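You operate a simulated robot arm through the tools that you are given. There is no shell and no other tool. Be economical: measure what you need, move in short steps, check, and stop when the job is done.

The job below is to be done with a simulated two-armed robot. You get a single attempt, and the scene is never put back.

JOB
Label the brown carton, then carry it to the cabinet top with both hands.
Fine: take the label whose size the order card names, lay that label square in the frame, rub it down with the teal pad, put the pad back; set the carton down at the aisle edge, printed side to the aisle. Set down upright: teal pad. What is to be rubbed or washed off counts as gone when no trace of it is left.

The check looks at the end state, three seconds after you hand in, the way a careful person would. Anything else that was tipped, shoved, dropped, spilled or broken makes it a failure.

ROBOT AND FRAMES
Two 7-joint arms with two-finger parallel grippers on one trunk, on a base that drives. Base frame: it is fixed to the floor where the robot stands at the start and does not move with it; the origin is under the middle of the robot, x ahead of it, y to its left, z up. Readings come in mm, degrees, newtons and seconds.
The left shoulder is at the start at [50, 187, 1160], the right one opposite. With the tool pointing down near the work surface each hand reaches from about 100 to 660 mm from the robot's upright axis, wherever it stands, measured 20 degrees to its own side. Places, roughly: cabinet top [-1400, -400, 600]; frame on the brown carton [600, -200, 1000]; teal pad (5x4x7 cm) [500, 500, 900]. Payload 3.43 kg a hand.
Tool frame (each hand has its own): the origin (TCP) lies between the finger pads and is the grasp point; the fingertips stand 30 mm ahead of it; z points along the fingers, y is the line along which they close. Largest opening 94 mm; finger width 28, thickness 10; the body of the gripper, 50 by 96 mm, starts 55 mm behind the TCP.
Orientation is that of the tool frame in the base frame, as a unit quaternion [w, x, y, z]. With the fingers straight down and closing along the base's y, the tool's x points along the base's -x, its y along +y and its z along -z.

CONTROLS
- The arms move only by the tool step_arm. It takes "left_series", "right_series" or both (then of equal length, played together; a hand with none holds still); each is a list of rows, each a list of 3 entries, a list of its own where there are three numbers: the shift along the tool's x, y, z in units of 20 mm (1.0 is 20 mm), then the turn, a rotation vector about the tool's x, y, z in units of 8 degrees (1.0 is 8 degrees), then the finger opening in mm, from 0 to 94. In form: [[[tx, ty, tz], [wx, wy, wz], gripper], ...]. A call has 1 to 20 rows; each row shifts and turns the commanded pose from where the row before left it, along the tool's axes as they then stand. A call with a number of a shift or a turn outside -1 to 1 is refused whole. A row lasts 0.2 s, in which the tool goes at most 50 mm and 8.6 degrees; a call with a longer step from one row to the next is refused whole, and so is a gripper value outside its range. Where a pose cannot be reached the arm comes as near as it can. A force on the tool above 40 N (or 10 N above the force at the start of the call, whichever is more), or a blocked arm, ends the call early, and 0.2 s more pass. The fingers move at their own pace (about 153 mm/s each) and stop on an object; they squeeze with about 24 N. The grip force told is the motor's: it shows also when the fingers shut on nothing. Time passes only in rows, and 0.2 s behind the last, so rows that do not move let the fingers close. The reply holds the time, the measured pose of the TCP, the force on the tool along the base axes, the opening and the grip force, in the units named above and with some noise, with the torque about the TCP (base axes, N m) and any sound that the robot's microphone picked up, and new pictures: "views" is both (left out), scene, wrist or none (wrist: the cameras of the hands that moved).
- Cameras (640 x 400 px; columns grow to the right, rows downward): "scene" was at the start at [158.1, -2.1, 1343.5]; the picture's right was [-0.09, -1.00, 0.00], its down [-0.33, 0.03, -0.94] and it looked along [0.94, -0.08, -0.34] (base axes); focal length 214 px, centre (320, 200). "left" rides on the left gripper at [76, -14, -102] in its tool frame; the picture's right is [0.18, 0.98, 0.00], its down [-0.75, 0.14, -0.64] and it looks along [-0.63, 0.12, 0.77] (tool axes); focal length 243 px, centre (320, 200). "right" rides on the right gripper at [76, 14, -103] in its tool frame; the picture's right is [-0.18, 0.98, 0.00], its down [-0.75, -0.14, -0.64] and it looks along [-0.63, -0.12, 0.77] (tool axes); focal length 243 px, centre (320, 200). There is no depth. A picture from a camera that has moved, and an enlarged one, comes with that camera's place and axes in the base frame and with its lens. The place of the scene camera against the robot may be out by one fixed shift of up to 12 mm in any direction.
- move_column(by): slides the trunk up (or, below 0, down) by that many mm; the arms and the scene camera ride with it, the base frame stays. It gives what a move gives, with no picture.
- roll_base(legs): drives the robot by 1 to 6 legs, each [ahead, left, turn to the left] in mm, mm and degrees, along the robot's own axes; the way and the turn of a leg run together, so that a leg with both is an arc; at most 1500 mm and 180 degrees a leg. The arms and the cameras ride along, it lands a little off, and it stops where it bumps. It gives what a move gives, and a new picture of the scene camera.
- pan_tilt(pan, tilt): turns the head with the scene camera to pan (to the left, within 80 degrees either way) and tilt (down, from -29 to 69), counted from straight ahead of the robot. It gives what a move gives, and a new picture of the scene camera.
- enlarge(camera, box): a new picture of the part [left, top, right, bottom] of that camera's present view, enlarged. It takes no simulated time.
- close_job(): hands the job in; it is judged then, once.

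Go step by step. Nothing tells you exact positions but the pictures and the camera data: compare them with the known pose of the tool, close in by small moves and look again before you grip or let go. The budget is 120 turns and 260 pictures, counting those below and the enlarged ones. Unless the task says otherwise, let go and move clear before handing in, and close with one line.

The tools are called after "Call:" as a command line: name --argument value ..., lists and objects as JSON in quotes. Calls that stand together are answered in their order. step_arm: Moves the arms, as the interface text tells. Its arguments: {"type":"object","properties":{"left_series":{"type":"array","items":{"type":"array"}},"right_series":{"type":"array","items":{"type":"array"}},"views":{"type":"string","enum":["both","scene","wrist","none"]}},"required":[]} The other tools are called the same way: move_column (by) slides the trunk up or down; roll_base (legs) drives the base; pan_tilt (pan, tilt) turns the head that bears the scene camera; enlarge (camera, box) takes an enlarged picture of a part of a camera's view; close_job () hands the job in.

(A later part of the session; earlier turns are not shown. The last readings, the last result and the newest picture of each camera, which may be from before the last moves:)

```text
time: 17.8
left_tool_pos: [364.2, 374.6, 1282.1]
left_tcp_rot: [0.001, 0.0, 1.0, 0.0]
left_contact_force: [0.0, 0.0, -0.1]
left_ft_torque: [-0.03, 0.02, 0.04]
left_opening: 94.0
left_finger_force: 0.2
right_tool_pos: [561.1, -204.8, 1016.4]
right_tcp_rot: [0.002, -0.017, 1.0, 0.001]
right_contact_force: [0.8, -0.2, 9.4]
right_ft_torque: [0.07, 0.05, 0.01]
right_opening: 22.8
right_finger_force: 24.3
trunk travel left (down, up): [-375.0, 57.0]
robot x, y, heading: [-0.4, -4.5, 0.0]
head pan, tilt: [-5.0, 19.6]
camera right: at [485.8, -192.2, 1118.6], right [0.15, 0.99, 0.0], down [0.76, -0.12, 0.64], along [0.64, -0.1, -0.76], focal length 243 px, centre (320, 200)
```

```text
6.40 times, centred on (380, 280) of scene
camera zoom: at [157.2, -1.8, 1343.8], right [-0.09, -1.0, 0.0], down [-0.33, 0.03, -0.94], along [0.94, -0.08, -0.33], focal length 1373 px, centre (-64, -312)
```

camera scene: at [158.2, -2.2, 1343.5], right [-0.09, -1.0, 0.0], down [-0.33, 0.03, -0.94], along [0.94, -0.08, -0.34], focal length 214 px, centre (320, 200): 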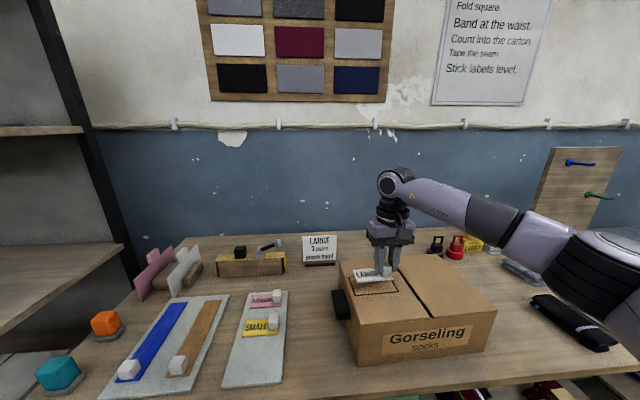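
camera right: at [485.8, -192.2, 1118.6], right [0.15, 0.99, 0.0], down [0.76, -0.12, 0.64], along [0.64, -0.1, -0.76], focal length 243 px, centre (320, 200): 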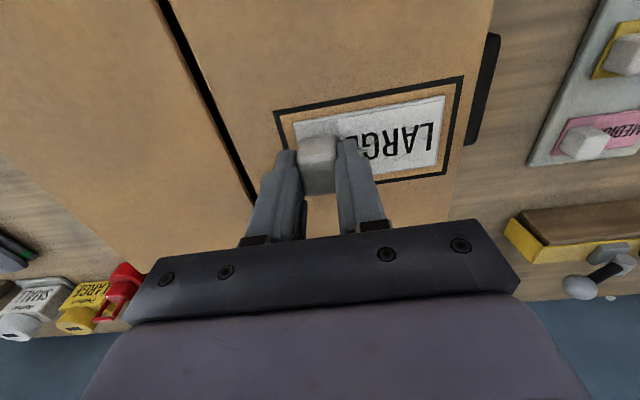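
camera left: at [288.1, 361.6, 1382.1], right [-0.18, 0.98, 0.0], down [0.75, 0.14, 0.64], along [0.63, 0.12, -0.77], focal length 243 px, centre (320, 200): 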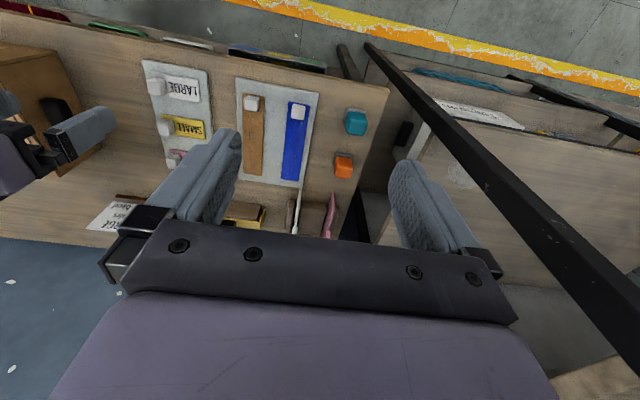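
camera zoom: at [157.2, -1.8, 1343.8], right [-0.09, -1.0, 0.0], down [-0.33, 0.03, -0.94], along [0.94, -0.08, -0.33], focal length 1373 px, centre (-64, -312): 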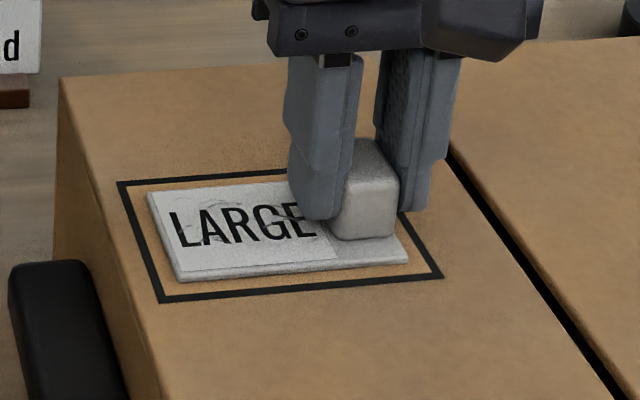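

The label is centred and square, with light contact. I'll open the fingers and lift off.

Call:
step_arm --right_series '[[[0, 0, 0], [0, 0, 0], 50], [[0, 0, 0], [0, 0, 0], 50], [[0, 0, -0.5], [0, 0, 0], 50], [[0, 0, -1], [0, 0, 0], 50], [[0, 0, -1], [0, 0, 0], 50], [[0, 0, -1], [0, 0, 0], 50], [[0, 0, -1], [0, 0, 0], 50], [[0.5, -1, -1], [0, 0, 0], 50], [[0.5, -1, -1], [0, 0, 0], 50], [[0.5, -1, -1], [0, 0, 0], 50], [[0.5, -1, -1], [0, 0, 0], 50]]' --views "both"

Call:
enlarge --camera "scene" --box '[330, 250, 430, 310]'

Call:
enlarge --camera "right" --box '[280, 40, 480, 165]'

```text
time: 20.2
left_tool_pos: [364.8, 374.6, 1282.6]
left_tcp_rot: [0.0, 0.0, 1.0, 0.0]
left_contact_force: [0.1, -0.4, -0.4]
left_ft_torque: [-0.01, 0.01, -0.01]
left_opening: 93.9
left_finger_force: 0.1
right_tool_pos: [518.9, -285.7, 1183.2]
right_tcp_rot: [0.001, -0.017, 1.0, 0.001]
right_contact_force: [0.4, -0.2, 0.4]
right_ft_torque: [0.01, -0.01, 0.01]
right_opening: 49.8
right_finger_force: 0.1
trunk travel left (down, up): [-375.0, 57.0]
robot x, y, heading: [2.6, -0.1, -0.1]
head pan, tilt: [-5.0, 19.6]
camera scene: at [157.7, -2.2, 1343.6], right [-0.09, -1.0, 0.0], down [-0.33, 0.03, -0.94], along [0.94, -0.08, -0.33], focal length 214 px, centre (320, 200)
camera right: at [443.3, -273.8, 1286.0], right [0.15, 0.99, 0.0], down [0.76, -0.12, 0.64], along [0.64, -0.09, -0.77], focal length 243 px, centre (320, 200)
```

scene: 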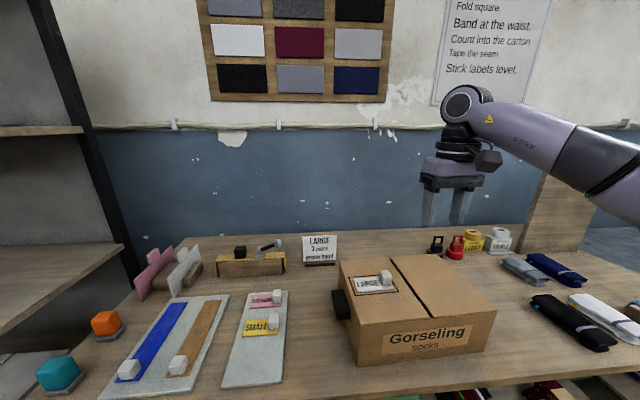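
right: 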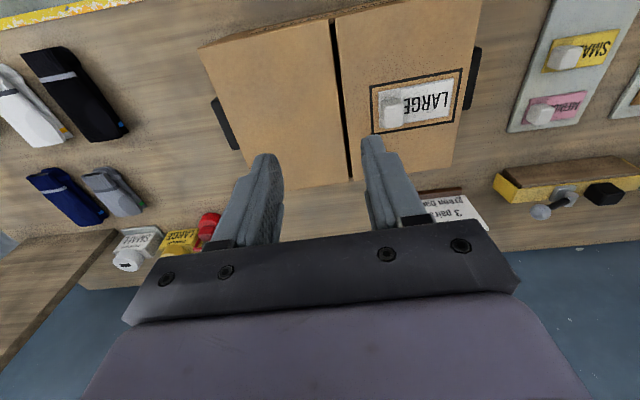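

```text
6.40 times, centred on (380, 280) of scene
camera zoom: at [157.7, -2.2, 1343.6], right [-0.09, -1.0, 0.0], down [-0.33, 0.03, -0.94], along [0.94, -0.08, -0.33], focal length 1373 px, centre (-64, -312)
```

zoom: 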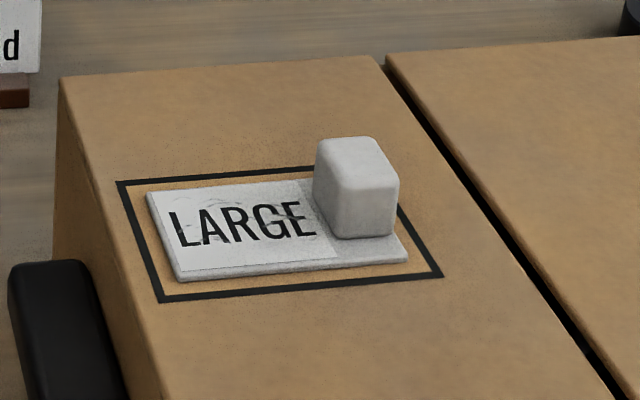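

```text
3.20 times, centred on (380, 102) of right
camera zoom: at [443.3, -273.8, 1286.0], right [0.15, 0.99, 0.0], down [0.76, -0.12, 0.64], along [0.64, -0.09, -0.77], focal length 776 px, centre (128, 512)
```

zoom: 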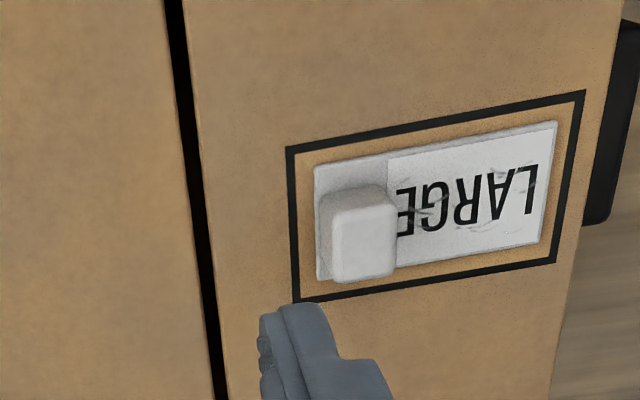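

The label is laid square in the frame. It has grey scuffs/bubbles that the pad must rub out, so the pad is next. Before driving left, I'll look that way, and back toward the cabinet.

Call:
pan_tilt --pan 60 --tilt 40

Call:
pan_tilt --pan -80 --tilt 25

Call:
pan_tilt --pan 40 --tilt 40

```text
time: 21.6
left_tool_pos: [365.9, 375.3, 1281.0]
left_tcp_rot: [0.0, 0.001, 1.0, 0.0]
left_contact_force: [-0.7, -0.6, 0.2]
left_ft_torque: [-0.01, -0.01, -0.02]
left_opening: 94.0
left_finger_force: 0.0
right_tool_pos: [520.2, -285.3, 1182.0]
right_tcp_rot: [0.001, -0.017, 1.0, 0.001]
right_contact_force: [0.4, 0.4, -1.1]
right_ft_torque: [0.02, -0.01, -0.01]
right_opening: 50.0
right_finger_force: 0.0
trunk travel left (down, up): [-375.0, 57.0]
robot x, y, heading: [-1.4, 1.7, 0.1]
head pan, tilt: [60.0, 40.0]
camera scene: at [107.9, 79.7, 1311.5], right [0.87, -0.5, 0.0], down [-0.32, -0.56, -0.77], along [0.38, 0.66, -0.64], focal length 214 px, centre (320, 200)
```

scene: 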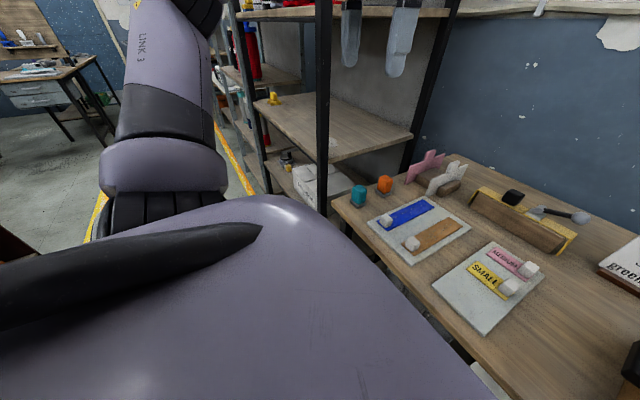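

```text
time: 23.8
left_tool_pos: [364.4, 374.2, 1281.6]
left_tcp_rot: [0.0, 0.0, 1.0, -0.001]
left_contact_force: [0.8, 0.3, 0.7]
left_ft_torque: [0.02, 0.01, -0.02]
left_opening: 93.9
left_finger_force: 0.1
right_tool_pos: [520.2, -285.1, 1181.6]
right_tcp_rot: [0.001, -0.016, 1.0, 0.001]
right_contact_force: [-0.3, 0.0, -0.3]
right_ft_torque: [-0.02, 0.04, 0.0]
right_opening: 49.9
right_finger_force: 0.0
trunk travel left (down, up): [-375.0, 57.0]
robot x, y, heading: [-1.1, 3.2, 0.0]
head pan, tilt: [-80.0, 25.0]
camera scene: at [81.3, -84.6, 1334.8], right [-0.98, -0.17, 0.0], down [-0.07, 0.42, -0.91], along [0.16, -0.89, -0.42], focal length 214 px, centre (320, 200)
```

scene: 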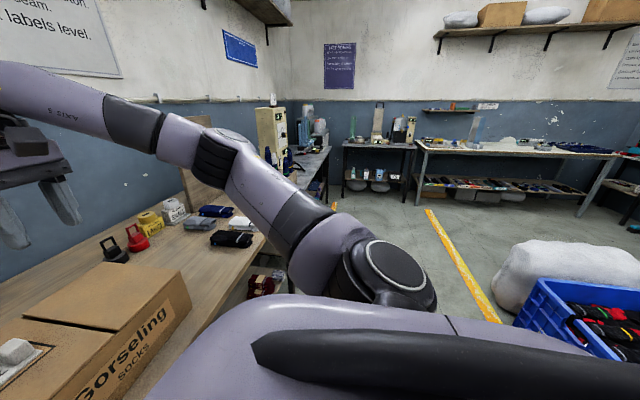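

```text
time: 25.8
left_tool_pos: [365.3, 375.9, 1281.4]
left_tcp_rot: [0.001, 0.0, 1.0, 0.0]
left_contact_force: [-0.1, -1.5, 0.5]
left_ft_torque: [0.0, 0.03, 0.01]
left_opening: 93.9
left_finger_force: 0.1
right_tool_pos: [519.6, -285.7, 1182.9]
right_tcp_rot: [0.001, -0.017, 1.0, 0.001]
right_contact_force: [-0.6, 0.3, 0.8]
right_ft_torque: [-0.01, 0.01, 0.0]
right_opening: 49.8
right_finger_force: 0.1
trunk travel left (down, up): [-375.0, 57.0]
robot x, y, heading: [-0.9, -0.6, -0.2]
head pan, tilt: [40.0, 40.0]
camera scene: at [130.5, 60.7, 1311.5], right [0.64, -0.77, 0.0], down [-0.49, -0.41, -0.77], along [0.59, 0.49, -0.64], focal length 214 px, centre (320, 200)
```

scene: 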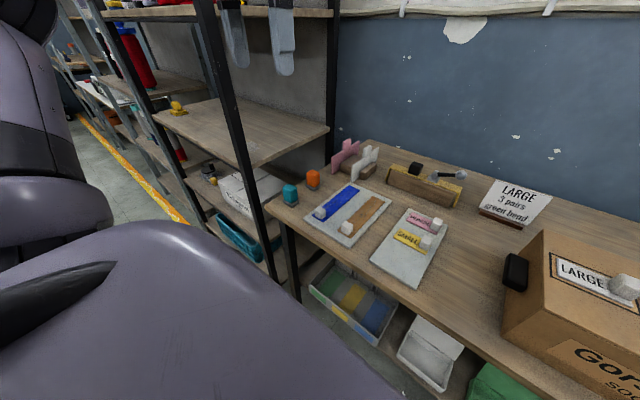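

The rack's front is level with the table's, so sideways driving is free. I'll drive 150 mm left, which puts the pad (about (472, 470)) well in the left hand's reach.

Call:
roll_base --legs '[[0, 150, 0]]'

Call:
enlarge --camera "left" --box '[160, 0, 480, 200]'

```text
time: 27.2
left_tool_pos: [363.1, 526.2, 1280.6]
left_tcp_rot: [0.0, -0.002, 1.0, -0.001]
left_contact_force: [0.0, 0.9, 0.0]
left_ft_torque: [-0.03, 0.03, 0.0]
left_opening: 94.2
left_finger_force: 0.1
right_tool_pos: [520.0, -135.0, 1183.7]
right_tcp_rot: [0.001, -0.018, 1.0, 0.001]
right_contact_force: [-0.2, 0.5, 0.1]
right_ft_torque: [-0.02, 0.0, 0.02]
right_opening: 50.3
right_finger_force: 0.1
trunk travel left (down, up): [-375.0, 57.0]
robot x, y, heading: [0.7, 147.1, -0.0]
head pan, tilt: [40.0, 40.0]
camera scene: at [130.1, 211.8, 1311.4], right [0.64, -0.76, 0.0], down [-0.49, -0.41, -0.77], along [0.59, 0.49, -0.64], focal length 214 px, centre (320, 200)
```

scene: 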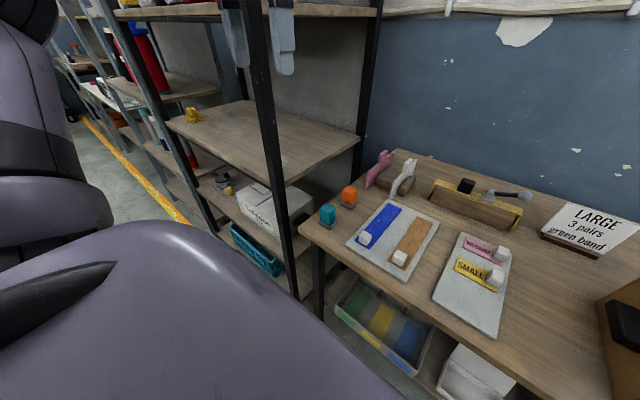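

```text
2.00 times, centred on (320, 100) of left
camera zoom: at [287.0, 511.8, 1382.3], right [-0.19, 0.98, 0.0], down [0.75, 0.14, 0.64], along [0.63, 0.12, -0.77], focal length 485 px, centre (320, 400)
```

zoom: 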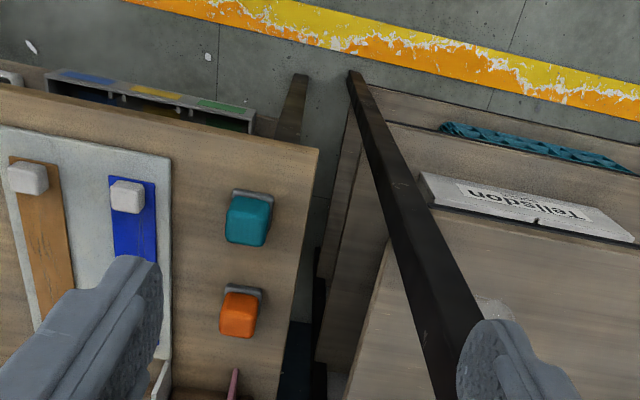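

The pad is near (466, 476). I'll bring the left hand over it, staying clear of the rack post at (420, 612).

Call:
step_arm --left_series '[[[-0.515, -0.25, 0.95], [0, 0, 0], 94], [[-0.515, -0.25, 0.95], [0, 0, 0], 94], [[-0.515, -0.25, 0.95], [0, 0, 0], 94], [[-0.515, -0.25, 0.95], [0, 0, 0], 94], [[-0.515, -0.25, 0.95], [0, 0, 0], 94], [[-0.515, -0.25, 0.95], [0, 0, 0], 94], [[-0.515, -0.25, 0.95], [0, 0, 0], 94], [[-0.515, -0.25, 0.95], [0, 0, 0], 94], [[-0.515, -0.25, 0.95], [0, 0, 0], 94], [[-0.515, -0.25, 0.95], [0, 0, 0], 94], [[0, 0, 0], [0, 0, 0], 94]]' --views "both"

Call:
enlarge --camera "left" --box '[220, 40, 420, 165]'

Call:
enlarge --camera "scene" --box '[300, 170, 380, 220]'

```text
time: 29.6
left_tool_pos: [466.1, 475.6, 1090.1]
left_tcp_rot: [0.001, -0.002, 1.0, 0.0]
left_contact_force: [-0.1, 0.4, -0.3]
left_ft_torque: [0.03, 0.01, 0.0]
left_opening: 94.1
left_finger_force: 0.1
right_tool_pos: [520.3, -134.8, 1182.6]
right_tcp_rot: [0.001, -0.018, 1.0, 0.0]
right_contact_force: [-0.5, 0.4, 0.3]
right_ft_torque: [0.02, 0.01, -0.01]
right_opening: 50.0
right_finger_force: 0.1
trunk travel left (down, up): [-375.0, 57.0]
robot x, y, heading: [-3.0, 149.2, 0.2]
head pan, tilt: [40.0, 40.0]
camera scene: at [130.0, 211.0, 1311.5], right [0.64, -0.76, 0.0], down [-0.49, -0.41, -0.77], along [0.59, 0.49, -0.64], focal length 214 px, centre (320, 200)
camera left: at [390.2, 460.7, 1191.5], right [-0.19, 0.98, 0.0], down [0.75, 0.14, 0.64], along [0.63, 0.12, -0.77], focal length 243 px, centre (320, 200)
```

scene: 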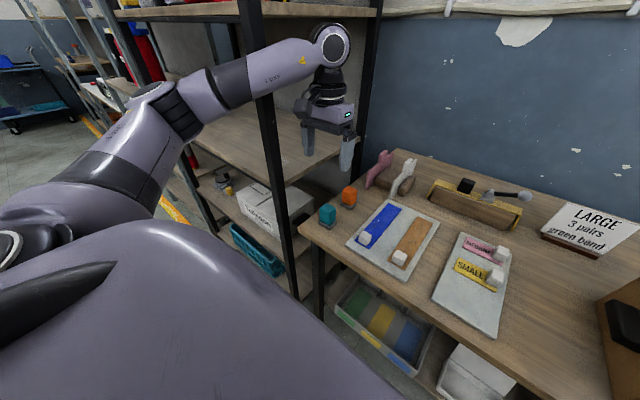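
left: 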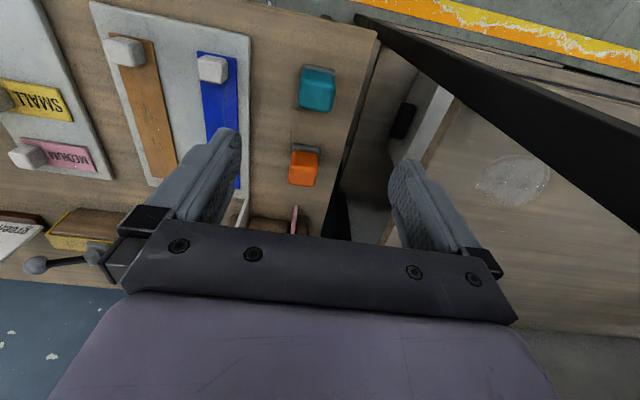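

```text
3.20 times, centred on (320, 102) of left
camera zoom: at [390.2, 460.7, 1191.5], right [-0.19, 0.98, 0.0], down [0.75, 0.14, 0.64], along [0.63, 0.12, -0.77], focal length 776 px, centre (320, 512)
```

zoom: 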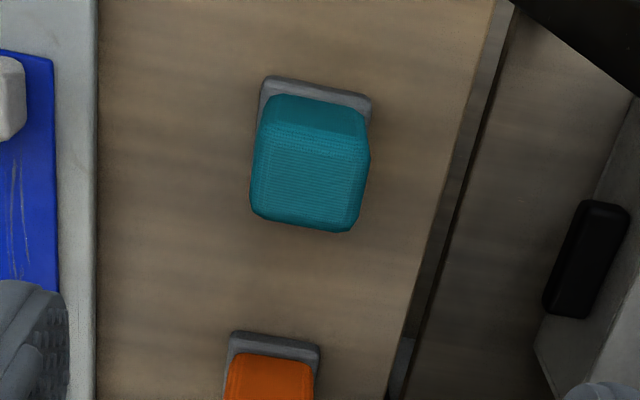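

```text
8.00 times, centred on (340, 195) of scene
camera zoom: at [130.0, 211.0, 1311.5], right [0.64, -0.76, 0.0], down [-0.49, -0.41, -0.77], along [0.59, 0.49, -0.64], focal length 1716 px, centre (160, 240)
```

zoom: 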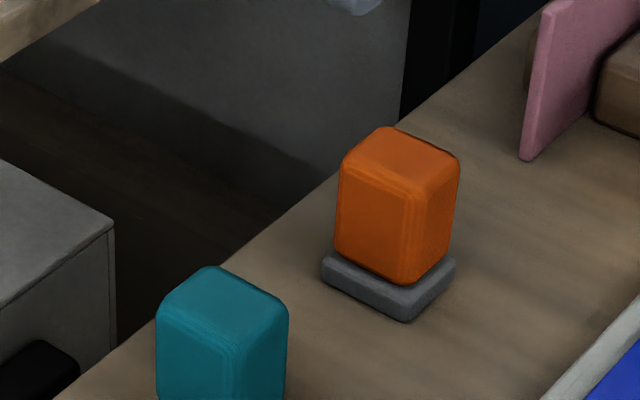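

The pad stands upright on its grey dish at about (468, 472), turned about 3°, about 40 mm wide in y. I'll descend to just above it with that yaw.

Call:
step_arm --left_series '[[[-0.05, -0.1, 1], [0, 0, -0.375], 94], [[-0.05, -0.1, 1], [0, 0, 0], 94], [[0, 0, 1], [0, 0, 0], 94], [[0, 0, 1], [0, 0, 0], 94], [[0, 0, 1], [0, 0, 0], 94], [[0, 0, 1], [0, 0, 0], 94], [[0, 0, 0], [0, 0, 0], 94]]' --views "wrist"

Call:
enlarge --camera "left" --box '[220, 60, 420, 185]'

Call:
enlarge --camera "scene" --box '[270, 130, 390, 250]'

```text
time: 31.2
left_tool_pos: [470.5, 471.8, 972.7]
left_tcp_rot: [0.0, -0.028, 1.0, 0.0]
left_contact_force: [0.7, 0.5, 0.1]
left_ft_torque: [0.01, -0.01, -0.03]
left_opening: 93.8
left_finger_force: 0.0
right_tool_pos: [520.8, -134.9, 1182.6]
right_tcp_rot: [0.001, -0.018, 1.0, 0.001]
right_contact_force: [-0.7, 0.0, 0.3]
right_ft_torque: [-0.03, -0.03, -0.01]
right_opening: 50.3
right_finger_force: 0.0
trunk travel left (down, up): [-375.0, 57.0]
robot x, y, heading: [-1.6, 150.4, 0.1]
head pan, tilt: [40.0, 40.0]
camera left: at [393.9, 453.5, 1072.9], right [-0.24, 0.97, 0.0], down [0.74, 0.18, 0.64], along [0.62, 0.15, -0.77], focal length 243 px, centre (320, 200)
```

left: 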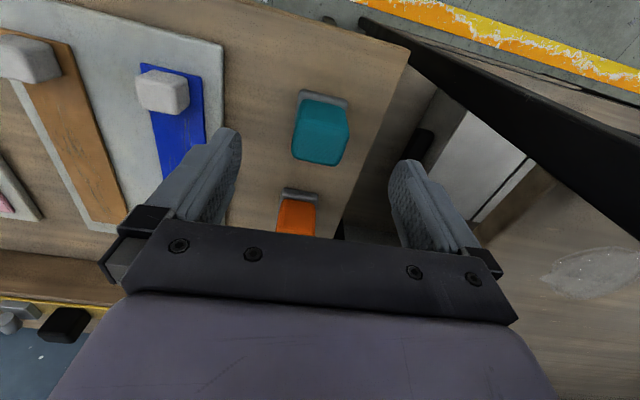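

```text
3.20 times, centred on (320, 122) of left
camera zoom: at [393.9, 453.5, 1072.9], right [-0.24, 0.97, 0.0], down [0.74, 0.18, 0.64], along [0.62, 0.15, -0.77], focal length 776 px, centre (320, 448)
```

zoom: 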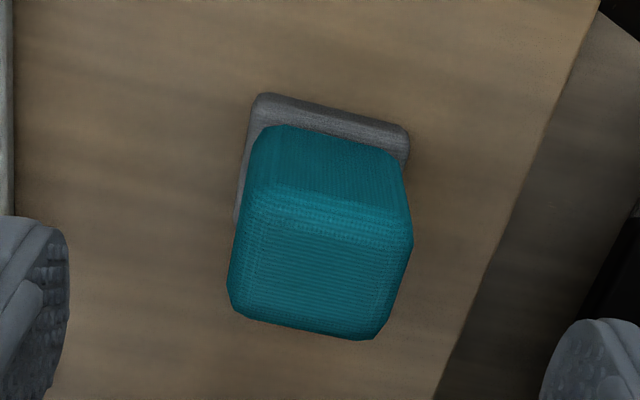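

```text
3.33 times, centred on (330, 190) of scene
camera zoom: at [130.1, 211.0, 1311.5], right [0.64, -0.76, 0.0], down [-0.49, -0.41, -0.77], along [0.59, 0.49, -0.64], focal length 715 px, centre (287, 233)
```

zoom: 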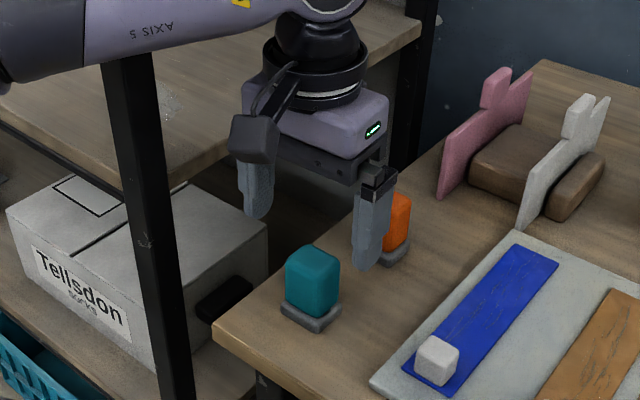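

Two rays put the pad's top at z ≈ 910–918 and its centre at (472, 473). I'll lower so the fingers hold only the upper part, and look before closing.

Call:
step_arm --left_series '[[[-0.08, 0.05, 0.9], [0, 0, 0], 94], [[0, 0, 0.9], [0, 0, 0], 94], [[0, 0, 0.9], [0, 0, 0], 94], [[0, 0, 0], [0, 0, 0], 94]]' --views "both"

Call:
enlarge --camera "left" --box '[220, 80, 420, 205]'

Call:
enlarge --camera "scene" --box '[300, 170, 380, 250]'

```text
time: 32.2
left_tool_pos: [471.5, 473.9, 916.5]
left_tcp_rot: [0.0, -0.029, 1.0, 0.0]
left_contact_force: [0.1, -0.5, 0.4]
left_ft_torque: [0.02, 0.01, 0.0]
left_opening: 93.9
left_finger_force: 0.0
right_tool_pos: [520.1, -134.8, 1183.2]
right_tcp_rot: [0.001, -0.017, 1.0, 0.0]
right_contact_force: [0.1, 1.2, -0.4]
right_ft_torque: [-0.05, 0.01, 0.0]
right_opening: 50.1
right_finger_force: 0.1
trunk travel left (down, up): [-375.0, 57.0]
robot x, y, heading: [-2.0, 147.8, -0.2]
head pan, tilt: [40.0, 40.0]
camera scene: at [130.1, 211.0, 1311.5], right [0.64, -0.76, 0.0], down [-0.49, -0.41, -0.77], along [0.59, 0.49, -0.64], focal length 214 px, centre (320, 200)
camera left: at [395.8, 455.5, 1018.0], right [-0.24, 0.97, 0.0], down [0.74, 0.18, 0.64], along [0.62, 0.15, -0.77], focal length 243 px, centre (320, 200)
```

scene: 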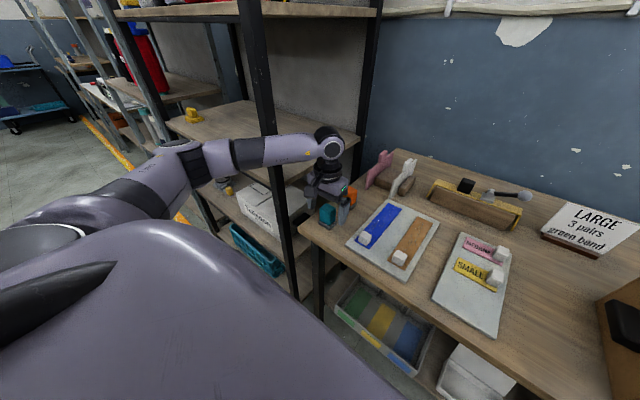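
left: 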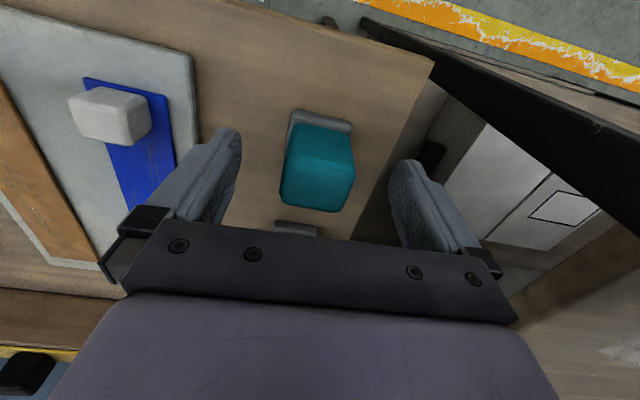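

```text
3.20 times, centred on (320, 142) of left
camera zoom: at [395.8, 455.5, 1018.0], right [-0.24, 0.97, 0.0], down [0.74, 0.18, 0.64], along [0.62, 0.15, -0.77], focal length 776 px, centre (320, 384)
```

zoom: 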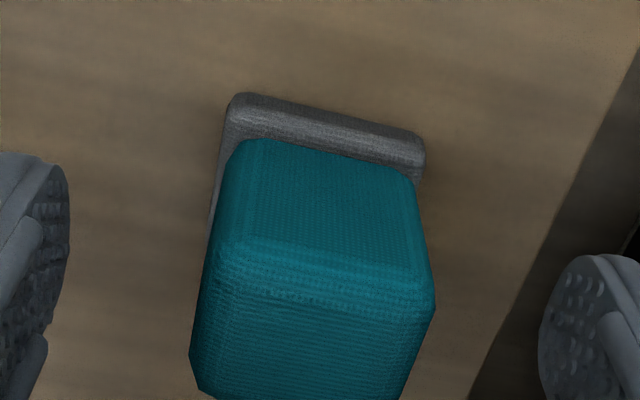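

```text
5.00 times, centred on (340, 210) of scene
camera zoom: at [130.1, 211.0, 1311.5], right [0.64, -0.76, 0.0], down [-0.49, -0.41, -0.77], along [0.59, 0.49, -0.64], focal length 1072 px, centre (220, 150)
```

zoom: 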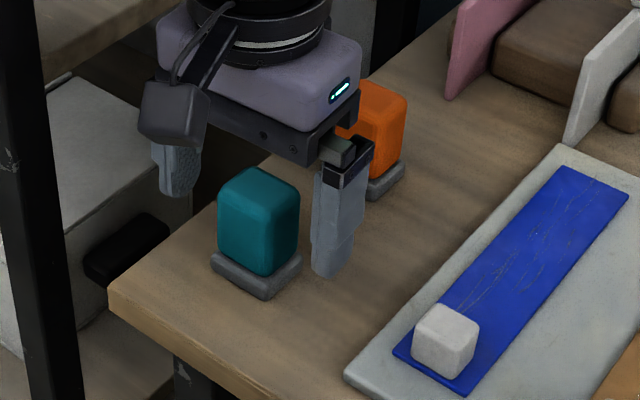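

The fingers straddle the pad, centred on it. Closing and lifting.

Call:
step_arm --left_series '[[[0, 0, 0], [0, 0, 0], 20], [[0, 0, 0], [0, 0, 0], 20], [[0, 0, 0], [0, 0, 0], 20], [[0, 0, 0], [0, 0, 0], 20]]' --views "both"

Call:
enlarge --camera "scene" --box '[300, 170, 380, 250]'

```text
time: 33.2
left_tool_pos: [471.5, 475.2, 916.7]
left_tcp_rot: [0.0, -0.028, 1.0, 0.0]
left_contact_force: [0.2, -0.4, 0.4]
left_ft_torque: [0.01, -0.02, -0.03]
left_opening: 44.9
left_finger_force: 24.4
right_tool_pos: [520.7, -134.6, 1182.9]
right_tcp_rot: [0.001, -0.018, 1.0, 0.001]
right_contact_force: [-0.8, 0.8, -0.4]
right_ft_torque: [0.04, 0.0, 0.04]
right_opening: 49.9
right_finger_force: 0.1
trunk travel left (down, up): [-375.0, 57.0]
robot x, y, heading: [-0.8, 150.7, -0.1]
head pan, tilt: [40.0, 40.0]
camera scene: at [130.1, 211.0, 1311.5], right [0.64, -0.76, 0.0], down [-0.49, -0.41, -0.77], along [0.59, 0.49, -0.64], focal length 214 px, centre (320, 200)
camera left: at [395.9, 455.4, 1018.2], right [-0.24, 0.97, 0.0], down [0.74, 0.18, 0.64], along [0.62, 0.15, -0.77], focal length 243 px, centre (320, 200)
```

scene: 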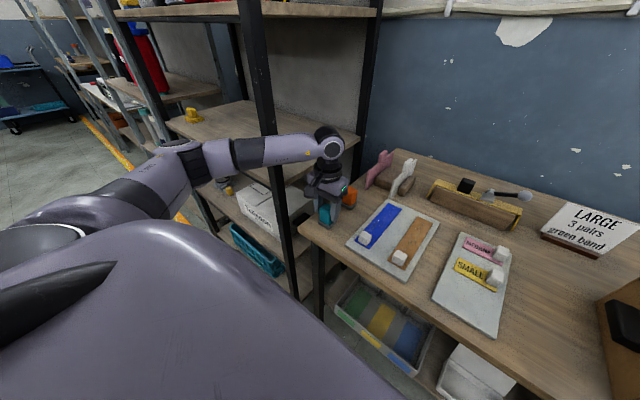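
left: 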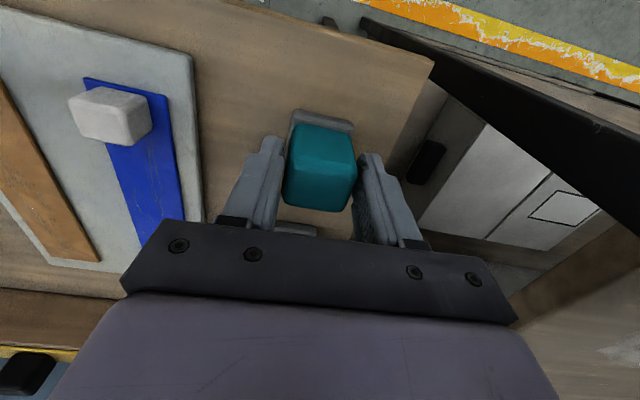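

```text
5.00 times, centred on (340, 210) of scene
camera zoom: at [130.1, 211.0, 1311.5], right [0.64, -0.76, 0.0], down [-0.49, -0.41, -0.77], along [0.59, 0.49, -0.64], focal length 1072 px, centre (220, 150)
```

zoom: 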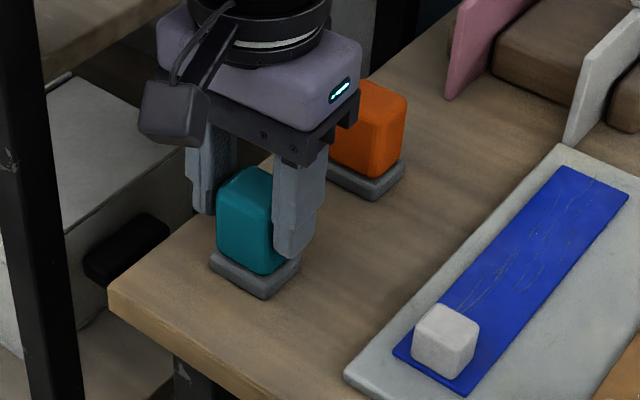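

The grip is good at 44.9 mm, but the fingertips reach nearly to the pad's foot. I'll regrip 12 mm higher so they clear the label's tab when rubbing, then lift.

Call:
step_arm --left_series '[[[0, 0, 0], [0, 0, 0], 60], [[0, 0, 0], [0, 0, 0], 60], [[0, 0, -0.6], [0, 0, 0], 60], [[0, 0, 0], [0, 0, 0], 20], [[0, 0, 0], [0, 0, 0], 20], [[0, 0, 0], [0, 0, 0], 20], [[0, 0, -0.3], [0, 0, 0], 20], [[0, 0, -0.7], [0, 0, 0], 20], [[0, 0, -1], [0, 0, 0], 20], [[0, 0, 0], [0, 0, 0], 20]]' --views "both"

Call:
enlarge --camera "scene" --box '[300, 150, 380, 230]'

Call:
enlarge --camera "left" --box '[220, 60, 420, 240]'

```text
time: 35.4
left_tool_pos: [469.5, 474.8, 971.5]
left_tcp_rot: [0.0, -0.027, 1.0, 0.001]
left_contact_force: [0.4, -0.4, -1.2]
left_ft_torque: [0.01, 0.0, 0.02]
left_opening: 39.8
left_finger_force: 24.1
right_tool_pos: [519.5, -134.6, 1182.9]
right_tcp_rot: [0.001, -0.017, 1.0, 0.001]
right_contact_force: [-0.5, 0.3, 0.1]
right_ft_torque: [0.01, 0.02, -0.01]
right_opening: 49.9
right_finger_force: 0.0
trunk travel left (down, up): [-375.0, 57.0]
robot x, y, heading: [-0.6, 151.9, 0.1]
head pan, tilt: [40.0, 40.0]
camera scene: at [130.2, 211.1, 1311.4], right [0.64, -0.76, 0.0], down [-0.49, -0.41, -0.77], along [0.59, 0.49, -0.64], focal length 214 px, centre (320, 200)
camera left: at [394.0, 456.7, 1072.5], right [-0.24, 0.97, 0.0], down [0.74, 0.18, 0.64], along [0.62, 0.15, -0.77], focal length 243 px, centre (320, 200)
```

scene: 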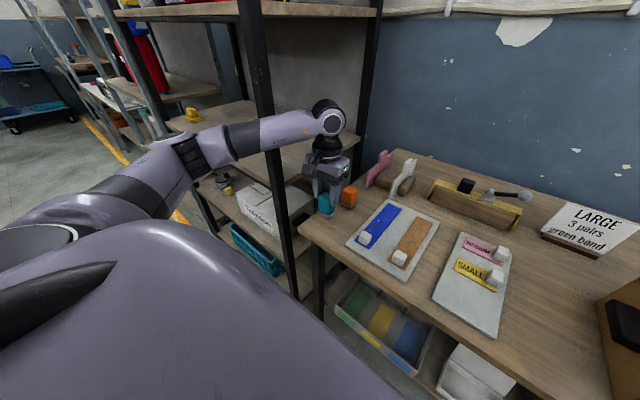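
left: 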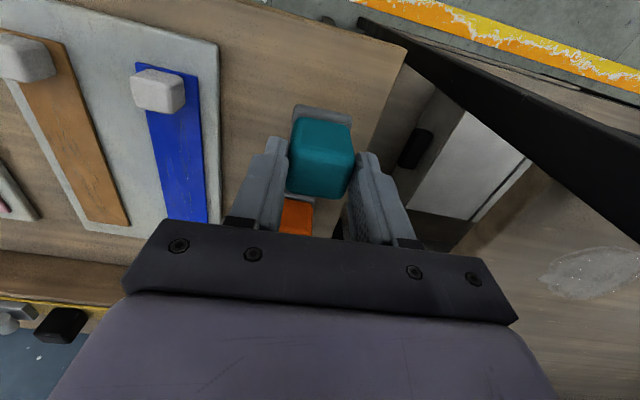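

```text
5.00 times, centred on (340, 190) of scene
camera zoom: at [130.2, 211.1, 1311.4], right [0.64, -0.76, 0.0], down [-0.49, -0.41, -0.77], along [0.59, 0.49, -0.64], focal length 1072 px, centre (220, 250)
```

zoom: 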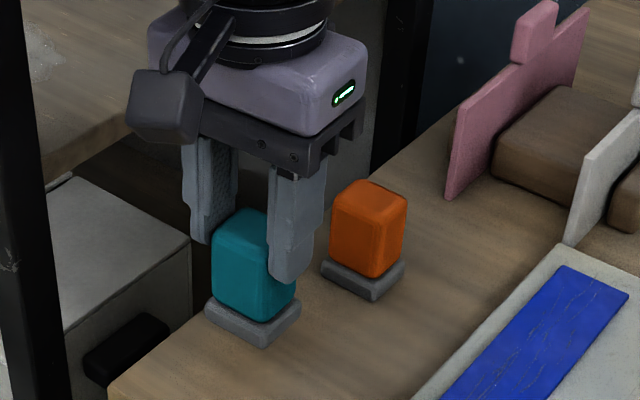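

```text
2.22 times, centred on (320, 150) of left
camera zoom: at [394.0, 456.7, 1072.5], right [-0.24, 0.97, 0.0], down [0.74, 0.18, 0.64], along [0.62, 0.15, -0.77], focal length 539 px, centre (320, 311)
```

zoom: 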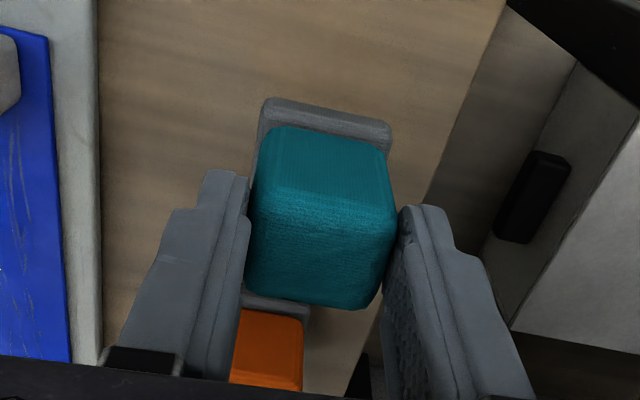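

The grey foot turns out to be part of the pad, which lifted as one piece. That leaves plenty of pad below the fingertips. I'll raise it, draw the right hand back, then drive right so the left hand can reach the label.

Call:
step_arm --left_series '[[[0, 0, -1], [0, 0, 0], 20], [[0, 0, -1], [0, 0, 0], 20], [[0, 0, -1], [0, 0, 0], 20], [[0, 0, -1], [0, 0, 0], 20], [[0, 0, -1], [0, 0, 0], 20], [[0, 0, -1], [0, 0, 0], 20], [[0, 0, -1], [0, 0, 0], 20], [[0, 0, -1], [0, 0, 0], 20], [[0, 0, -1], [0, 0, 0], 20], [[0, 0, -1], [0, 0, 0], 20]]' --right_series '[[[0.7, -0.2, -0.4], [0, 0, 0], 50], [[0.7, -0.2, -0.4], [0, 0, 0], 50], [[0.7, -0.2, -0.4], [0, 0, 0], 50], [[0.7, -0.2, -0.4], [0, 0, 0], 50], [[0.7, -0.2, -0.4], [0, 0, 0], 50], [[0.7, -0.2, -0.4], [0, 0, 0], 50], [[0.7, -0.2, -0.4], [0, 0, 0], 50], [[0.7, -0.2, -0.4], [0, 0, 0], 50], [[0.7, -0.2, -0.4], [0, 0, 0], 50], [[0.7, -0.2, -0.4], [0, 0, 0], 50]]' --views "none"

Call:
pan_tilt --pan 0 --tilt 35

Call:
roll_base --legs '[[0, -350, 0]]'

```text
time: 37.6
left_tool_pos: [469.3, 472.9, 1168.7]
left_tcp_rot: [0.0, -0.027, 1.0, 0.0]
left_contact_force: [-0.7, -0.4, -1.1]
left_ft_torque: [-0.03, 0.01, 0.0]
left_opening: 39.1
left_finger_force: 23.1
right_tool_pos: [379.7, -180.2, 1261.2]
right_tcp_rot: [0.001, -0.017, 1.0, 0.002]
right_contact_force: [-0.7, 0.2, -0.3]
right_ft_torque: [0.01, -0.01, 0.01]
right_opening: 49.9
right_finger_force: 0.1
trunk travel left (down, up): [-375.0, 57.0]
robot x, y, heading: [-0.0, 148.0, 0.1]
head pan, tilt: [40.0, 40.0]
```

```text
time: 38.6
left_tool_pos: [469.3, 471.5, 1168.1]
left_tcp_rot: [0.0, -0.028, 1.0, 0.0]
left_contact_force: [-0.9, 0.3, -0.5]
left_ft_torque: [0.04, -0.01, 0.01]
left_opening: 39.8
left_finger_force: 24.5
right_tool_pos: [381.4, -179.2, 1262.3]
right_tcp_rot: [0.001, -0.017, 1.0, 0.001]
right_contact_force: [-0.3, 0.7, 0.0]
right_ft_torque: [-0.01, 0.04, -0.03]
right_opening: 50.1
right_finger_force: 0.0
trunk travel left (down, up): [-375.0, 57.0]
robot x, y, heading: [0.7, 146.1, -0.0]
head pan, tilt: [0.0, 35.0]
camera scene: at [153.3, 156.6, 1319.0], right [0.0, -1.0, 0.0], down [-0.57, 0.0, -0.82], along [0.82, 0.0, -0.57], focal length 214 px, centre (320, 200)
```

scene: 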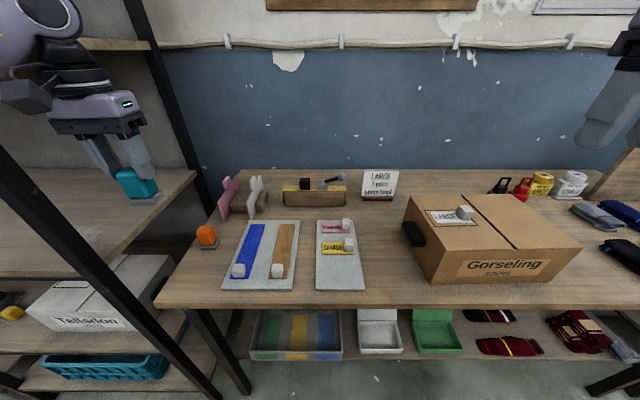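

```text
time: 40.9
left_tool_pos: [470.4, 133.1, 1169.8]
left_tcp_rot: [0.0, -0.029, 1.0, 0.0]
left_contact_force: [-0.4, -0.2, -1.3]
left_ft_torque: [0.01, 0.01, -0.03]
left_opening: 39.4
left_finger_force: 23.9
right_tool_pos: [383.0, -520.0, 1260.0]
right_tcp_rot: [0.001, -0.02, 1.0, 0.001]
right_contact_force: [0.4, -0.5, 0.6]
right_ft_torque: [0.0, 0.01, -0.01]
right_opening: 49.7
right_finger_force: 0.0
trunk travel left (down, up): [-375.0, 57.0]
robot x, y, heading: [1.8, -189.3, 0.4]
head pan, tilt: [0.0, 35.0]
camera scene: at [154.6, -184.9, 1319.0], right [0.01, -1.0, 0.0], down [-0.57, 0.0, -0.82], along [0.82, 0.0, -0.57], focal length 214 px, centre (320, 200)
```

scene: 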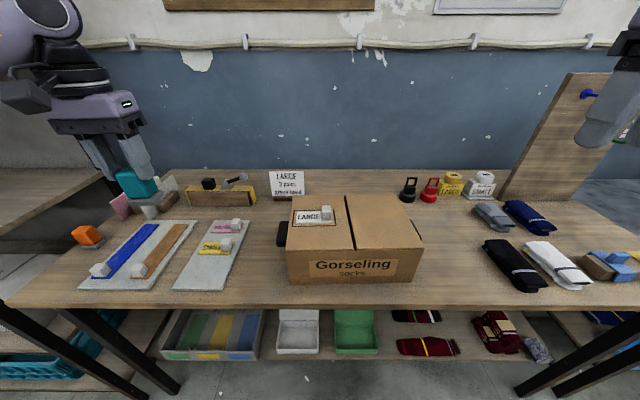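

The left hand is now able to reach. I'll carry the pad over the label, about 23 mm above it.

Call:
step_arm --left_series '[[[-0.257, -0.966, 0], [0, 0, 0], 20], [[-0.257, -0.966, 0.3], [0, 0, 0], 20], [[-0.257, -0.966, 0.3], [0, 0, 0], 20], [[-0.257, -0.966, 0.3], [0, 0, 0], 20], [[-0.257, -0.966, 0.3], [0, 0, 0], 20], [[-0.257, -0.966, 0.3], [0, 0, 0], 20], [[-0.257, -0.966, 0.3], [0, 0, 0], 20], [[-0.257, -0.966, 0.3], [0, 0, 0], 20], [[-0.257, -0.966, 0.3], [0, 0, 0], 20], [[-0.257, -0.966, 0.3], [0, 0, 0], 20], [[-0.257, -0.966, 0.3], [0, 0, 0], 20], [[-0.257, -0.966, 0.3], [0, 0, 0], 20], [[-0.257, -0.966, 0.3], [0, 0, 0], 20], [[-0.257, -0.966, 0.3], [0, 0, 0], 20], [[-0.257, -0.966, 0.3], [0, 0, 0.16], 20], [[0, 0, 0], [0, 0, 0], 20]]' --views "both"

Call:
enlarge --camera "scene" --box '[270, 160, 370, 240]'

Call:
enlarge --camera "left" --box '[200, 40, 440, 190]'

```text
time: 44.3
left_tool_pos: [563.4, -152.9, 1084.0]
left_tcp_rot: [0.0, -0.018, 1.0, -0.001]
left_contact_force: [-0.9, 0.0, -0.9]
left_ft_torque: [-0.05, 0.02, 0.0]
left_opening: 39.3
left_finger_force: 24.4
right_tool_pos: [384.4, -519.2, 1261.3]
right_tcp_rot: [0.001, -0.02, 1.0, 0.001]
right_contact_force: [0.5, -0.1, 0.0]
right_ft_torque: [0.02, 0.01, -0.01]
right_opening: 50.0
right_finger_force: 0.0
trunk travel left (down, up): [-375.0, 57.0]
robot x, y, heading: [1.3, -194.8, 0.3]
head pan, tilt: [0.0, 35.0]
camera scene: at [154.6, -184.0, 1319.0], right [0.01, -1.0, 0.0], down [-0.57, 0.0, -0.82], along [0.82, 0.0, -0.57], focal length 214 px, centre (320, 200)
camera left: at [487.6, -169.4, 1186.0], right [-0.22, 0.98, 0.0], down [0.75, 0.17, 0.64], along [0.63, 0.14, -0.77], focal length 243 px, centre (320, 200)
```

scene: 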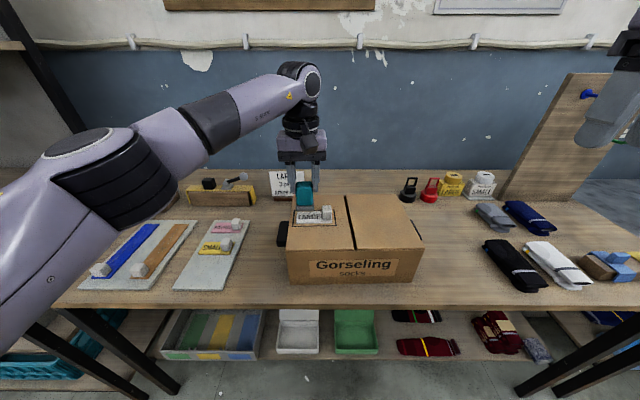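
left: 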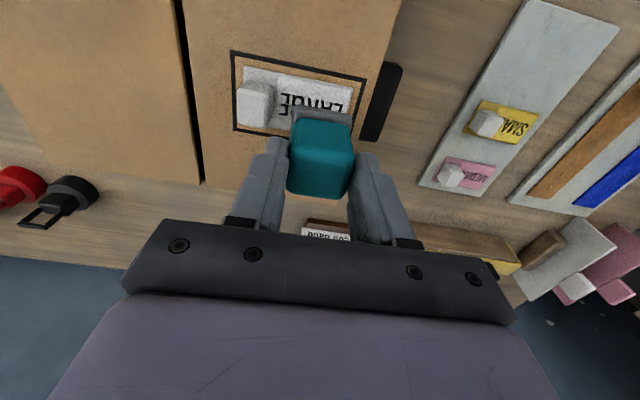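

```text
5.00 times, centred on (320, 200) of scene
camera zoom: at [154.6, -184.0, 1319.0], right [0.01, -1.0, 0.0], down [-0.57, 0.0, -0.82], along [0.82, 0.0, -0.57], focal length 1072 px, centre (320, 200)
```

zoom: 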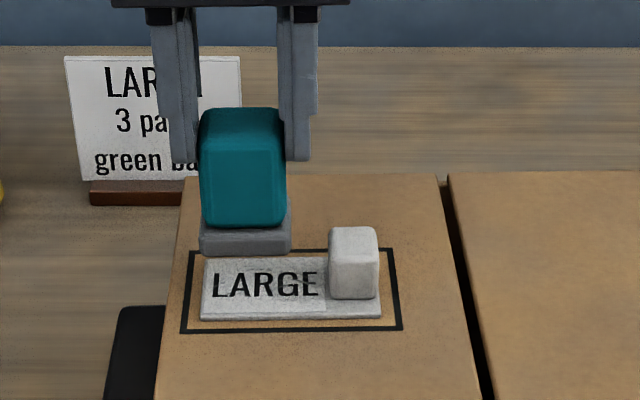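

```text
2.67 times, centred on (320, 115) of left
camera zoom: at [487.6, -169.4, 1186.0], right [-0.22, 0.98, 0.0], down [0.75, 0.17, 0.64], along [0.63, 0.14, -0.77], focal length 647 px, centre (320, 427)
```

zoom: 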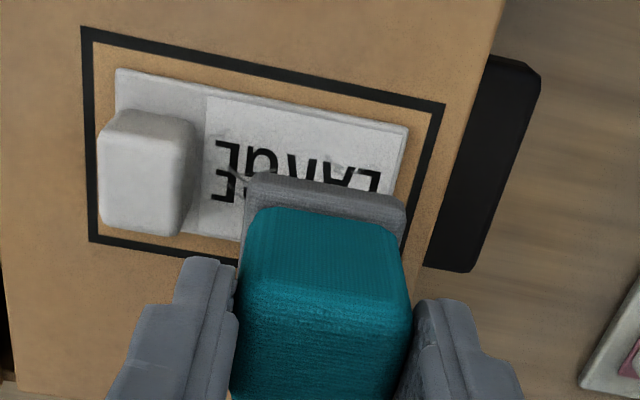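

The pad is lined up beside the tab. I'll lower it until it touches.

Call:
step_arm --left_series '[[[0, 0, 0.5], [0, 0, 0], 20], [[0, 0, 0.4], [0, 0, 0], 20], [[0, 0, 0.15], [0, 0, 0], 20], [[0, 0, 0], [0, 0, 0], 20]]' --views "none"

Call:
enlarge --camera "scene" --box '[270, 160, 370, 240]'

```text
time: 45.3
left_tool_pos: [564.8, -152.5, 1064.7]
left_tcp_rot: [0.001, -0.018, 1.0, 0.0]
left_contact_force: [0.8, -0.2, -0.4]
left_ft_torque: [0.02, -0.03, 0.01]
left_opening: 39.3
left_finger_force: 24.1
right_tool_pos: [384.4, -519.8, 1261.2]
right_tcp_rot: [0.0, -0.019, 1.0, 0.001]
right_contact_force: [0.0, 0.1, 0.1]
right_ft_torque: [0.0, 0.04, -0.02]
right_opening: 49.9
right_finger_force: 0.1
trunk travel left (down, up): [-375.0, 57.0]
robot x, y, heading: [-0.5, -187.3, 0.2]
head pan, tilt: [0.0, 35.0]
```

```text
5.00 times, centred on (320, 200) of scene
camera zoom: at [154.6, -184.4, 1319.0], right [0.01, -1.0, 0.0], down [-0.57, 0.0, -0.82], along [0.82, 0.0, -0.57], focal length 1072 px, centre (320, 200)
```

zoom: 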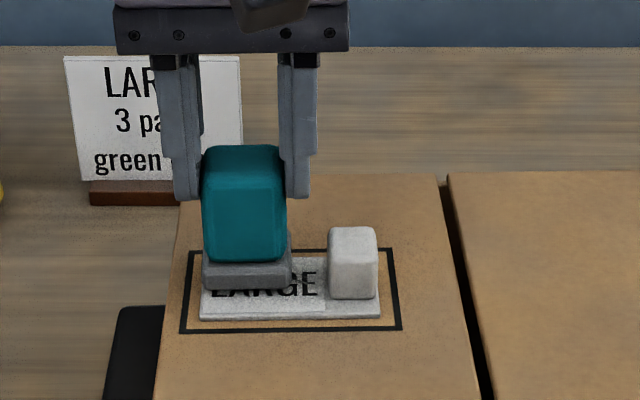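

Still about 7 mm clear. I'll press down, then stroke across the white field.

Call:
step_arm --left_series '[[[0, 0, 0.2], [0, 0, 0], 20], [[0, 0, 0.15], [0, 0, 0], 20], [[0, 0, 0.1], [0, 0, 0], 20], [[0, 0, 0], [0, 0, 0], 20]]' --views "none"

Call:
enlarge --camera "scene" --box '[270, 160, 370, 240]'

```text
time: 46.3
left_tool_pos: [564.0, -152.8, 1057.1]
left_tcp_rot: [0.003, -0.018, 1.0, -0.001]
left_contact_force: [2.6, 0.2, 25.9]
left_ft_torque: [0.17, -0.1, -0.01]
left_opening: 39.3
left_finger_force: 23.5
right_tool_pos: [381.2, -520.4, 1263.3]
right_tcp_rot: [0.003, -0.019, 1.0, 0.001]
right_contact_force: [-0.6, -0.2, -0.3]
right_ft_torque: [0.0, 0.01, 0.0]
right_opening: 49.7
right_finger_force: 0.1
trunk travel left (down, up): [-375.0, 57.0]
robot x, y, heading: [-0.6, -194.4, 0.2]
head pan, tilt: [0.0, 35.0]
```

```text
5.00 times, centred on (320, 200) of scene
camera zoom: at [152.4, -184.5, 1319.6], right [0.01, -1.0, 0.0], down [-0.57, 0.0, -0.82], along [0.82, 0.0, -0.57], focal length 1072 px, centre (320, 200)
```

zoom: 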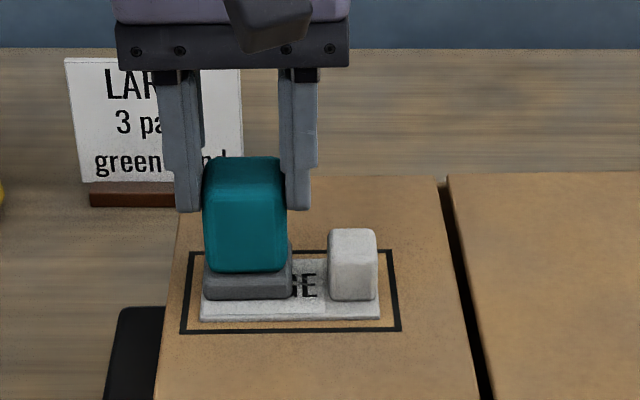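

25 N is more than needed. I'll ease up a bit and start with one short, light stroke, checking the label stays put.

Call:
step_arm --left_series '[[[0, 0, -0.07], [0, 0, 0], 20], [[0, -0.25, 0], [0, 0, 0], 20], [[0, -0.25, 0], [0, 0, 0], 20], [[0, -0.2, 0], [0, 0, 0], 20], [[0, 0.25, 0], [0, 0, 0], 20], [[0, 0.25, 0], [0, 0, 0], 20], [[0, 0.25, 0], [0, 0, 0], 20], [[0, 0.15, 0], [0, 0, 0], 20]]' --views "none"

Call:
enlarge --camera "scene" --box '[270, 160, 370, 240]'

```text
time: 48.1
left_tool_pos: [561.5, -150.9, 1057.6]
left_tcp_rot: [0.0, -0.017, 1.0, 0.0]
left_contact_force: [-0.9, -9.4, 19.4]
left_ft_torque: [-0.6, 0.06, -0.02]
left_opening: 39.3
left_finger_force: 24.0
right_tool_pos: [381.4, -522.4, 1261.4]
right_tcp_rot: [0.002, -0.019, 1.0, 0.001]
right_contact_force: [0.4, 0.1, 0.6]
right_ft_torque: [-0.01, 0.01, 0.01]
right_opening: 50.1
right_finger_force: 0.1
trunk travel left (down, up): [-375.0, 57.0]
robot x, y, heading: [0.5, -190.9, 0.3]
head pan, tilt: [0.0, 35.0]
```

```text
5.00 times, centred on (320, 200) of scene
camera zoom: at [152.5, -185.8, 1319.3], right [0.01, -1.0, 0.0], down [-0.57, 0.0, -0.82], along [0.82, 0.0, -0.57], focal length 1072 px, centre (320, 200)
```

zoom: 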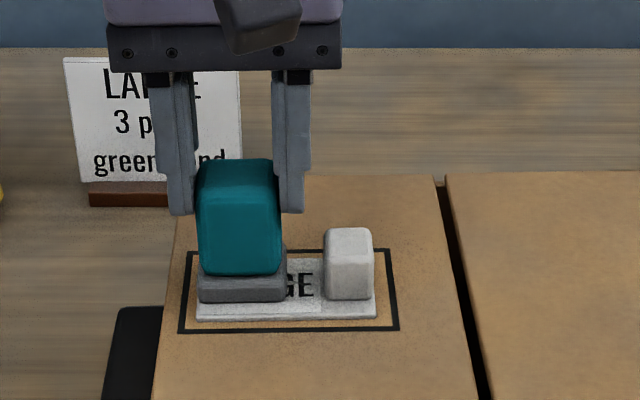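

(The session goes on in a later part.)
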